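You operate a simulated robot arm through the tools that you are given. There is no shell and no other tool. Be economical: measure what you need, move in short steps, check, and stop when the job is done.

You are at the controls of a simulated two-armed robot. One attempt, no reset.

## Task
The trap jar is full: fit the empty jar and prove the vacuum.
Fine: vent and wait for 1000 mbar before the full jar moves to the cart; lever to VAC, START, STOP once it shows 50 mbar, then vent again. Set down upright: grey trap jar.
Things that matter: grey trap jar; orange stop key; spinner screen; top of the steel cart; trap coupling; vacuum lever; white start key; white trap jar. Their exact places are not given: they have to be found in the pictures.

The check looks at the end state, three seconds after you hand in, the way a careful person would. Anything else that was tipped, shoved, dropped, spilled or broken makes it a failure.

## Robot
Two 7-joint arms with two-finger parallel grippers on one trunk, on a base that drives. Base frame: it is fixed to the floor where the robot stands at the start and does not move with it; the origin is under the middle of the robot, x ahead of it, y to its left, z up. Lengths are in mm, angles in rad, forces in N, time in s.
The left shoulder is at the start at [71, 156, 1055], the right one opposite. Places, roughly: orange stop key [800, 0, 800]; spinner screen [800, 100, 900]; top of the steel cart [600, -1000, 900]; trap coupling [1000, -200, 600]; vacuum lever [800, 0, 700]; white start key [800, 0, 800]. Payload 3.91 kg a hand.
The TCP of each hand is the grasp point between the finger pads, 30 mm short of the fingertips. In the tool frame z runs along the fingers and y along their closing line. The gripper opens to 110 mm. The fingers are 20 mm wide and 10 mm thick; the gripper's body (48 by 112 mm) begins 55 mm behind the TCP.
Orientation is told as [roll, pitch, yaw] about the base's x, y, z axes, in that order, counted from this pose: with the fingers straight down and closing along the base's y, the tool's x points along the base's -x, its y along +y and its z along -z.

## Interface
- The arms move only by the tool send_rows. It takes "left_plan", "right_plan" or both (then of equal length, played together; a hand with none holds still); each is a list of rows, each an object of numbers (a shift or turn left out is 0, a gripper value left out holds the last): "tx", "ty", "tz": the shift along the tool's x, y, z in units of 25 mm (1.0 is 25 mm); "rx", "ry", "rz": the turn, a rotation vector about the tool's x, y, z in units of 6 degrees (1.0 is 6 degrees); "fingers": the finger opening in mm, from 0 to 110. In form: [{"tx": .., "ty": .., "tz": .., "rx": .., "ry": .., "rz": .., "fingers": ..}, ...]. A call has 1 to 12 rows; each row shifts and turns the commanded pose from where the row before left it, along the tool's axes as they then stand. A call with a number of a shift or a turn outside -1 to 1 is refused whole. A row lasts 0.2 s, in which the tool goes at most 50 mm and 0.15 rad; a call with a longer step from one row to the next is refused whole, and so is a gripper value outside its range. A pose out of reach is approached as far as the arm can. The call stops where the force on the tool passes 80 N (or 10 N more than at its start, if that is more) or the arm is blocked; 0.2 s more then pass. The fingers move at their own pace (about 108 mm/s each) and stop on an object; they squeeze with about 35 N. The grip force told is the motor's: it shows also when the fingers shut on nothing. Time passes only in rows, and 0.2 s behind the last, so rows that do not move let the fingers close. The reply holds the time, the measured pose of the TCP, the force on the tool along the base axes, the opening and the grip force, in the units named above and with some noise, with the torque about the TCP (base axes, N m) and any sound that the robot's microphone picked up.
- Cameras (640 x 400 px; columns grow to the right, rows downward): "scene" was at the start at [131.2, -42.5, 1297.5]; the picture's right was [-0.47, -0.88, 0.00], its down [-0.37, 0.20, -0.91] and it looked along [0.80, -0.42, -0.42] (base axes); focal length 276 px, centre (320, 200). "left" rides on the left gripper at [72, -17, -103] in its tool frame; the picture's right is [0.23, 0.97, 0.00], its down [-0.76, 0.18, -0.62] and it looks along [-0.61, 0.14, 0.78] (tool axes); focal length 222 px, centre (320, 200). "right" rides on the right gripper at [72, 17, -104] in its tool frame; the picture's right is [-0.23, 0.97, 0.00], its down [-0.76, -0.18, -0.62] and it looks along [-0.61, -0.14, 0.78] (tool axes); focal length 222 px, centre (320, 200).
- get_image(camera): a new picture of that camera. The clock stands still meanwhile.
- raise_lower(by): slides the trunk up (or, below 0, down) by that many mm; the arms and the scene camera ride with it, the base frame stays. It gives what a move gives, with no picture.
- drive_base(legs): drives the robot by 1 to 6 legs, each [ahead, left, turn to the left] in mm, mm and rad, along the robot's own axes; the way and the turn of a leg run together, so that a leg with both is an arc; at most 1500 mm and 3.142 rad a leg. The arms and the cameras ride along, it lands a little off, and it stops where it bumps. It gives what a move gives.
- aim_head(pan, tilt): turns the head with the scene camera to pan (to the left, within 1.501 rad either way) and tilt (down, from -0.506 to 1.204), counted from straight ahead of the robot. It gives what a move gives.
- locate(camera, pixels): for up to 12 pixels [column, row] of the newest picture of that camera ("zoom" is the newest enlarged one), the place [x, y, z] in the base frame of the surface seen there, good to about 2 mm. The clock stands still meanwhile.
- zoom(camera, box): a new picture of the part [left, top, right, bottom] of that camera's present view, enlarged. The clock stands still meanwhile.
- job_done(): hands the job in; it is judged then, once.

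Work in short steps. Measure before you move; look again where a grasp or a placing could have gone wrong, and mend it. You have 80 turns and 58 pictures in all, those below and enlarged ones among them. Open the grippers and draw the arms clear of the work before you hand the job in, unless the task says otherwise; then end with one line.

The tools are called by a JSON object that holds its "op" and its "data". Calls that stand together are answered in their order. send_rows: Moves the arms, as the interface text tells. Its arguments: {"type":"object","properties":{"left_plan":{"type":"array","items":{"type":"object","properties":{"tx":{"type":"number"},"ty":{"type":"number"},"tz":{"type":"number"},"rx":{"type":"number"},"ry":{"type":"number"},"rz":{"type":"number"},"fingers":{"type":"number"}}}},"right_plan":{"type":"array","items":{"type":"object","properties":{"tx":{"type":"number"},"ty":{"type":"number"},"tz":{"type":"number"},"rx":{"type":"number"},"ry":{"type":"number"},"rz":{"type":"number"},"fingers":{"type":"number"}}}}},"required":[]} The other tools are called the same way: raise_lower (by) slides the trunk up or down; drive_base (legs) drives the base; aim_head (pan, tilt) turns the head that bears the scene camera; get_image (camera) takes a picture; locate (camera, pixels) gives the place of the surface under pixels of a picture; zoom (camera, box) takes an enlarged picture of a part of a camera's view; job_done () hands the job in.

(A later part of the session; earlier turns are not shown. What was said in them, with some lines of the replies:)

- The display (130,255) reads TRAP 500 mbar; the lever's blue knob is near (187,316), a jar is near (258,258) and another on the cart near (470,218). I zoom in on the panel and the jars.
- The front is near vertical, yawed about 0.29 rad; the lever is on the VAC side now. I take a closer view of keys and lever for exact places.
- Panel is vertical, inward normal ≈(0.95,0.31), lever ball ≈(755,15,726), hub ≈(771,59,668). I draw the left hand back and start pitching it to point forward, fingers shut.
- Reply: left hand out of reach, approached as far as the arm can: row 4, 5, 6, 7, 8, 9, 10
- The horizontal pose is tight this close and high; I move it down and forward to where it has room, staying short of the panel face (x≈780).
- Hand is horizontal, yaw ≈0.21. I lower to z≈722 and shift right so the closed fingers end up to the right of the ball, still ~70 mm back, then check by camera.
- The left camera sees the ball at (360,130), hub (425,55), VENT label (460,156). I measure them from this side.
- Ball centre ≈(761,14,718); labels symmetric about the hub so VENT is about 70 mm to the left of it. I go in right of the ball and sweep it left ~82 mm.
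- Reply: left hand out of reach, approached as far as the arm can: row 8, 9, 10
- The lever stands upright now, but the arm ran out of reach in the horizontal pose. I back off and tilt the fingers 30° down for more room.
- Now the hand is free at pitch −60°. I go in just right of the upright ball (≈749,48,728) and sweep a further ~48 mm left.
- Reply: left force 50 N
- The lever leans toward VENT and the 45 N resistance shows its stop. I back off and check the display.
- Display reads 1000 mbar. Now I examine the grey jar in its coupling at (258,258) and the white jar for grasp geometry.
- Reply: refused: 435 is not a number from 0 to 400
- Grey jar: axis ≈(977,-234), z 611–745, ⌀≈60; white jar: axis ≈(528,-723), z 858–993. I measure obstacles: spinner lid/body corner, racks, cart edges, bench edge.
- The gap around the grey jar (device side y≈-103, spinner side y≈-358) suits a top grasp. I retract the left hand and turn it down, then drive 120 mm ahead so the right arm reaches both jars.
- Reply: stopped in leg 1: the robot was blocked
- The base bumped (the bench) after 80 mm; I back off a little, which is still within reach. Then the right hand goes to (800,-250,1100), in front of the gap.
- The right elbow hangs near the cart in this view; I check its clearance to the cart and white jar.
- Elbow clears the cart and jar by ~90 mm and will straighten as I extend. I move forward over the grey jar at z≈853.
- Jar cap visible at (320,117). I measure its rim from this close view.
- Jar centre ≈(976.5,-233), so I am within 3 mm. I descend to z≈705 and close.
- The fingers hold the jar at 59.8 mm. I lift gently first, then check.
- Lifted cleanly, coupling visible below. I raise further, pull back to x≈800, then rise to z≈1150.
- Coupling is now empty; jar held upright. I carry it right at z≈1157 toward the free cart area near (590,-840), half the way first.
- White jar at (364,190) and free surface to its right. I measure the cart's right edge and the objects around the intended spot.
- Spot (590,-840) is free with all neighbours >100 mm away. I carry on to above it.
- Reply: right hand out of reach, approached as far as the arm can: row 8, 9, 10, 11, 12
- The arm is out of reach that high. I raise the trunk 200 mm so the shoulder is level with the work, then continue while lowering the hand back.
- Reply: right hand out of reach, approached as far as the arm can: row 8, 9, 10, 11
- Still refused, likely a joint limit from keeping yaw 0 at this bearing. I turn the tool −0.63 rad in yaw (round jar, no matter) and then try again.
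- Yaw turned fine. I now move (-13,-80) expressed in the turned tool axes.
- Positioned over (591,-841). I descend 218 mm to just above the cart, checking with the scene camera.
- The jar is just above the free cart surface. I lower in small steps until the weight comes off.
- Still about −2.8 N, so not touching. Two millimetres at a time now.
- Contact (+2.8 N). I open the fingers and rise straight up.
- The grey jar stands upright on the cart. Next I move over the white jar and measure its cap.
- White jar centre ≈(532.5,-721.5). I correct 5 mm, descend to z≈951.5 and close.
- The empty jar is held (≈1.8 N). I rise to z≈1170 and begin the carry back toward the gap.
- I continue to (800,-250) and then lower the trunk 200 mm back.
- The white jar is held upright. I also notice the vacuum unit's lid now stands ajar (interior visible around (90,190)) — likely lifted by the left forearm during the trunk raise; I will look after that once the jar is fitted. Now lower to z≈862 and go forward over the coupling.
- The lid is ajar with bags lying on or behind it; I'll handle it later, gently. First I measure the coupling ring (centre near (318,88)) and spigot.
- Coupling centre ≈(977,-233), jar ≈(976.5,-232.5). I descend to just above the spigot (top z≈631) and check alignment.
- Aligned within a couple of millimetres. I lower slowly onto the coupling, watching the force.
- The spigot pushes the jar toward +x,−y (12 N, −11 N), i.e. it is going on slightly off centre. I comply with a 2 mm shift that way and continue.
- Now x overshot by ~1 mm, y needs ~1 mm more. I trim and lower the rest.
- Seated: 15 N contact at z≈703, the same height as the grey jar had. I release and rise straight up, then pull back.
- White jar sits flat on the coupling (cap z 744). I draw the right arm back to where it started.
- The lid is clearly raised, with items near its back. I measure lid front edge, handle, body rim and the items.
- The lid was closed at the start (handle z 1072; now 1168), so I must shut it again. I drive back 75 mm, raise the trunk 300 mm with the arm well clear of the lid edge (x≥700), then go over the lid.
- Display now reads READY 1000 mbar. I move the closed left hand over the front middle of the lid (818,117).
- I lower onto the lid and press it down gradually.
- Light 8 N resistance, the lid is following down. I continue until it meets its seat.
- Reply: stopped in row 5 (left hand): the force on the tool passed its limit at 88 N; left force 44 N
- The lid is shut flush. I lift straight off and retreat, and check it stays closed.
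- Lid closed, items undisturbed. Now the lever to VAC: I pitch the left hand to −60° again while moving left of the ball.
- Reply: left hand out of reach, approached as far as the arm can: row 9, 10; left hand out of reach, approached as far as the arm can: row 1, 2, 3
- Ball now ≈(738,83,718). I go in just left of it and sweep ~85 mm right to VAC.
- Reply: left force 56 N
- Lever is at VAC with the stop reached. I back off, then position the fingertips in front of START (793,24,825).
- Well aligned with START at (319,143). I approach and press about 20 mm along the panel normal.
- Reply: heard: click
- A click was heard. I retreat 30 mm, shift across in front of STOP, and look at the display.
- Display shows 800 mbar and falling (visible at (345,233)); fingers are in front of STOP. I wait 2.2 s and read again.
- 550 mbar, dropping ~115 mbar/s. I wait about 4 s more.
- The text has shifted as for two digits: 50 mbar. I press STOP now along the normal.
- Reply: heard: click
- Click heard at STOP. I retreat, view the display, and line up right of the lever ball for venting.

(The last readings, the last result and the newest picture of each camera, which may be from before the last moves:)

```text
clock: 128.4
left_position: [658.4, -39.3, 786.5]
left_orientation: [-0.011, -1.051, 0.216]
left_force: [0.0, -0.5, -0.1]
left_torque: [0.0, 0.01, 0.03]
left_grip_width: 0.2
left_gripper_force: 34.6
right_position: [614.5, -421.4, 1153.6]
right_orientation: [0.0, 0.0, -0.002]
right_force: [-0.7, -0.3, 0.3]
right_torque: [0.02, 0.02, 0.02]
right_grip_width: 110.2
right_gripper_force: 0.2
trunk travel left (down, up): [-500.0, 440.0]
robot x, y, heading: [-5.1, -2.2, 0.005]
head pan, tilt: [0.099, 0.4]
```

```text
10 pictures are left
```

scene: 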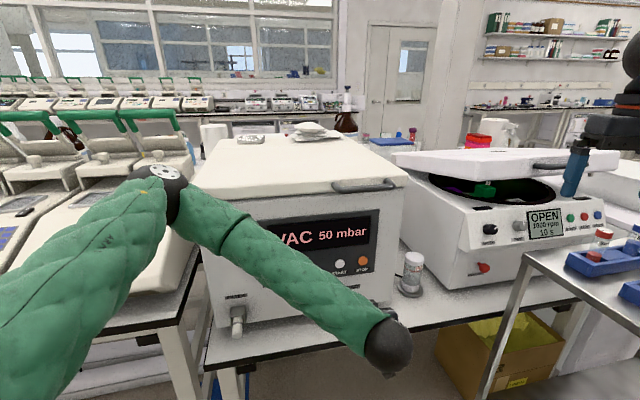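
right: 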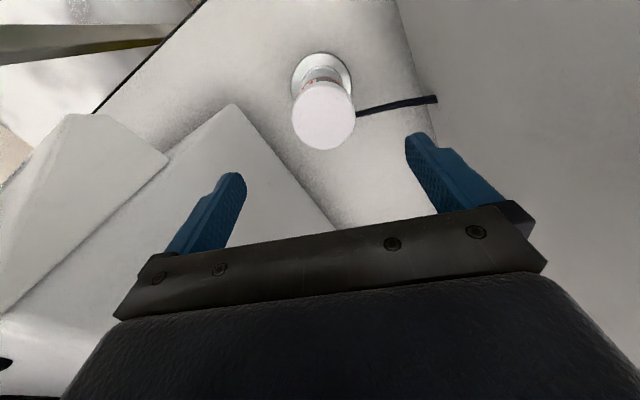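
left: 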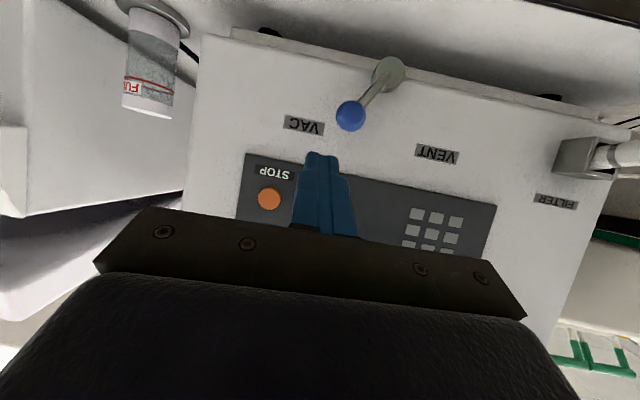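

Display: VAC 50 mbar, held. I go in right of the ball at (350,115) and sweep it left to VENT.

{"op": "send_rows", "data": {"left_plan": [{"tz": 0.92}, {"tz": 0.92}, {"tz": 0.92}, {"tz": 0.9}, {"tz": 0.9}, {"ty": 0.56, "tz": -0.05, "tx": 0.03}, {"ty": 0.56, "tz": -0.05, "tx": 0.03}, {"ty": 0.56, "tz": -0.05, "tx": 0.03}, {"ty": 0.56, "tz": -0.05, "tx": 0.03}, {"ty": 0.56, "tz": -0.05, "tx": 0.03}, {"ty": 0.56, "tz": -0.05, "tx": 0.03}, {}]}}

{"op": "get_image", "data": {"camera": "left"}}

```text
clock: 131.0
left_position: [732.1, 56.4, 728.2]
left_orientation: [-0.011, -1.052, 0.213]
left_force: [20.6, -36.9, -5.3]
left_torque: [-0.6, -0.17, -0.78]
left_grip_width: 0.1
left_gripper_force: 34.8
right_position: [614.0, -423.7, 1152.2]
right_orientation: [0.001, 0.003, -0.002]
right_force: [0.0, -0.1, -0.3]
right_torque: [-0.01, 0.01, -0.05]
right_grip_width: 110.0
right_gripper_force: 0.1
trunk travel left (down, up): [-500.0, 440.0]
robot x, y, heading: [-3.0, -5.6, -0.0]
head pan, tilt: [0.099, 0.4]
```

```text
9 pictures are left
```

left: 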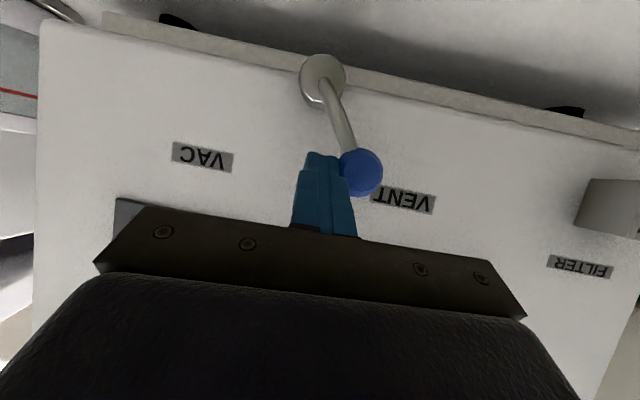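

Lever is at VENT against its stop. I back off, draw the left hand well clear, open the fingers, and read the display.

{"op": "send_rows", "data": {"left_plan": [{"ty": -0.5}, {"ty": -0.3, "tz": -1}, {"tz": -1}, {"tz": -1}, {"tz": -1}, {"tz": -1, "ry": 1}, {"tz": -0.5, "ry": 1}, {"ry": 1}, {"ry": 1}, {"ry": 1, "fingers": 110}, {"ry": 1}, {"ry": 1}]}}

{"op": "get_image", "data": {"camera": "scene"}}

```text
clock: 133.6
left_position: [618.6, 15.6, 798.9]
left_orientation: [-0.005, -0.319, 0.21]
left_force: [0.4, 0.1, 0.7]
left_torque: [0.02, -0.02, 0.01]
left_grip_width: 110.1
left_gripper_force: 0.1
right_position: [614.7, -419.9, 1153.7]
right_orientation: [0.0, 0.002, 0.0]
right_force: [0.6, -0.5, 0.3]
right_torque: [0.01, -0.01, -0.02]
right_grip_width: 110.0
right_gripper_force: 0.0
trunk travel left (down, up): [-500.0, 440.0]
robot x, y, heading: [0.9, -0.9, 0.007]
head pan, tilt: [0.099, 0.4]
```

```text
8 pictures are left
```

scene: 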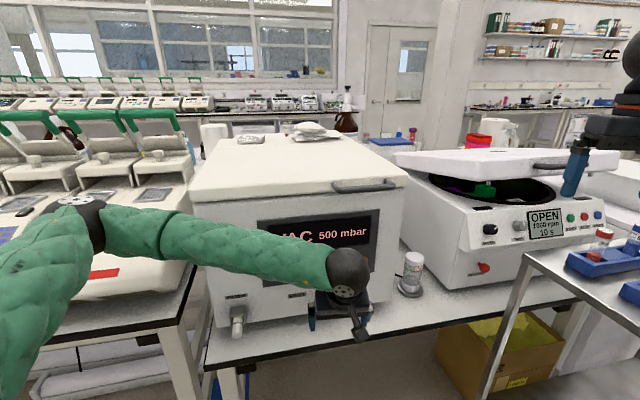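

Pressure is rising (500 mbar). I draw the left hand further back while it vents, then check the display, lid, and cart.

{"op": "send_rows", "data": {"left_plan": [{"ry": 1}, {"ry": 1}, {"ry": 1}, {"tx": 1}, {"tx": 1}, {"tx": 0.5}, {}, {}, {}, {}, {}, {}]}}

{"op": "zoom", "data": {"camera": "scene", "box": [190, 120, 450, 345]}}

{"op": "aim_head", "data": {"pan": -0.75, "tilt": 0.5}}

{"op": "get_image", "data": {"camera": "scene"}}

```text
clock: 136.2
left_position: [557.3, 4.2, 798.7]
left_orientation: [-0.006, -0.006, 0.207]
left_force: [0.0, -0.5, -1.0]
left_torque: [0.05, 0.01, -0.05]
left_grip_width: 110.0
left_gripper_force: 0.2
right_position: [613.6, -421.5, 1153.6]
right_orientation: [-0.001, 0.0, -0.001]
right_force: [0.4, 0.1, 0.1]
right_torque: [-0.01, -0.05, 0.0]
right_grip_width: 110.2
right_gripper_force: 0.1
trunk travel left (down, up): [-500.0, 440.0]
robot x, y, heading: [-0.6, -5.2, 0.006]
head pan, tilt: [0.099, 0.4]
```

```text
1.78 times, centred on (320, 232) of scene
```

zoom: 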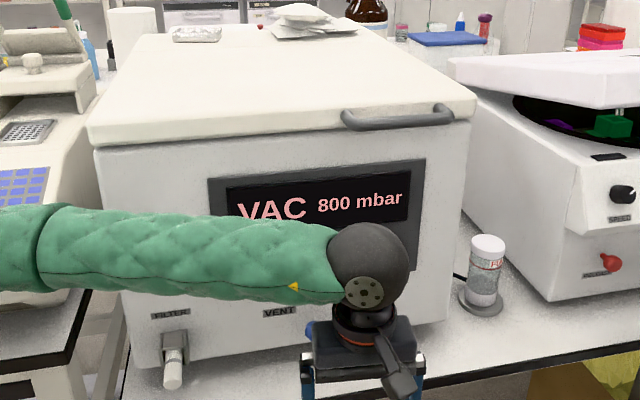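

```text
clock: 137.4
left_position: [555.9, 4.5, 799.0]
left_orientation: [-0.006, -0.006, 0.208]
left_force: [0.6, 0.4, 0.2]
left_torque: [-0.01, -0.01, 0.01]
left_grip_width: 110.1
left_gripper_force: 0.2
right_position: [612.9, -420.6, 1154.2]
right_orientation: [-0.001, 0.0, -0.001]
right_force: [0.0, 0.0, 0.2]
right_torque: [-0.01, 0.03, 0.01]
right_grip_width: 110.0
right_gripper_force: 0.0
trunk travel left (down, up): [-500.0, 440.0]
robot x, y, heading: [-5.2, -1.2, 0.01]
head pan, tilt: [-0.75, 0.499]
```

```text
6 pictures are left
```

scene: 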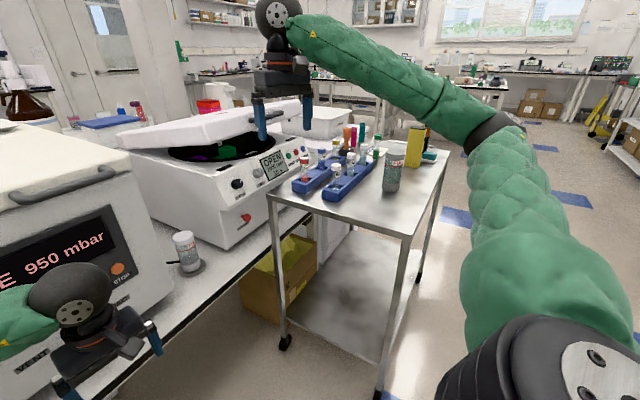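

950 mbar and rising, grey jar upright on the cart, white jar on the coupling. I wait a little and read the final pressure.

{"op": "send_rows", "data": {"left_plan": [{}, {}, {}, {}, {}, {}, {}, {}]}}

{"op": "aim_head", "data": {"pan": -0.3, "tilt": 0.5}}

{"op": "get_image", "data": {"camera": "scene"}}

```text
clock: 139.2
left_position: [556.6, 4.7, 798.8]
left_orientation: [-0.005, -0.006, 0.208]
left_force: [-0.9, -0.7, -0.3]
left_torque: [-0.02, -0.04, 0.0]
left_grip_width: 110.1
left_gripper_force: 0.1
right_position: [612.8, -420.0, 1153.6]
right_orientation: [-0.001, 0.001, -0.001]
right_force: [1.0, -0.7, 0.6]
right_torque: [-0.01, 0.0, 0.01]
right_grip_width: 110.0
right_gripper_force: 0.1
trunk travel left (down, up): [-500.0, 440.0]
robot x, y, heading: [-4.9, -3.9, 0.006]
head pan, tilt: [-0.75, 0.499]
```

```text
clock: 140.1
left_position: [556.1, 4.5, 798.4]
left_orientation: [-0.006, -0.005, 0.208]
left_force: [-1.2, 0.7, 0.6]
left_torque: [0.03, 0.02, 0.02]
left_grip_width: 109.9
left_gripper_force: 0.0
right_position: [613.0, -419.4, 1154.2]
right_orientation: [0.0, 0.0, -0.001]
right_force: [-0.2, -0.1, 0.7]
right_torque: [-0.03, -0.03, 0.01]
right_grip_width: 109.9
right_gripper_force: 0.0
trunk travel left (down, up): [-500.0, 440.0]
robot x, y, heading: [-7.5, -2.8, 0.009]
head pan, tilt: [-0.3, 0.499]
```

```text
5 pictures are left
```

scene: 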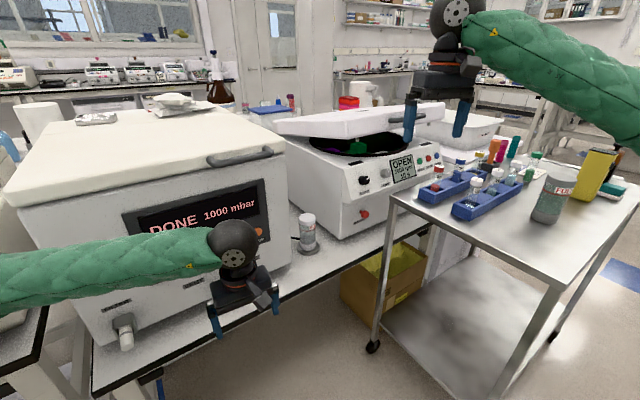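

The display reads DONE 1000 mbar, the lid is shut, both jars are in place, and both hands are open and clear. I hand in.

{"op": "job_done", "data": {}}

```text
The job is handed in.
```

The empty white jar is fitted on the coupling and the vacuum proved: it pumped down to 50 mbar, was stopped and vented, and the display reads DONE 1000 mbar. The full grey jar stands upright on the cart. The vacuum unit's lid came up partway through, probably lifted by the left forearm when I raised the trunk. I pressed it shut before pumping, and the items on it look undisturbed.
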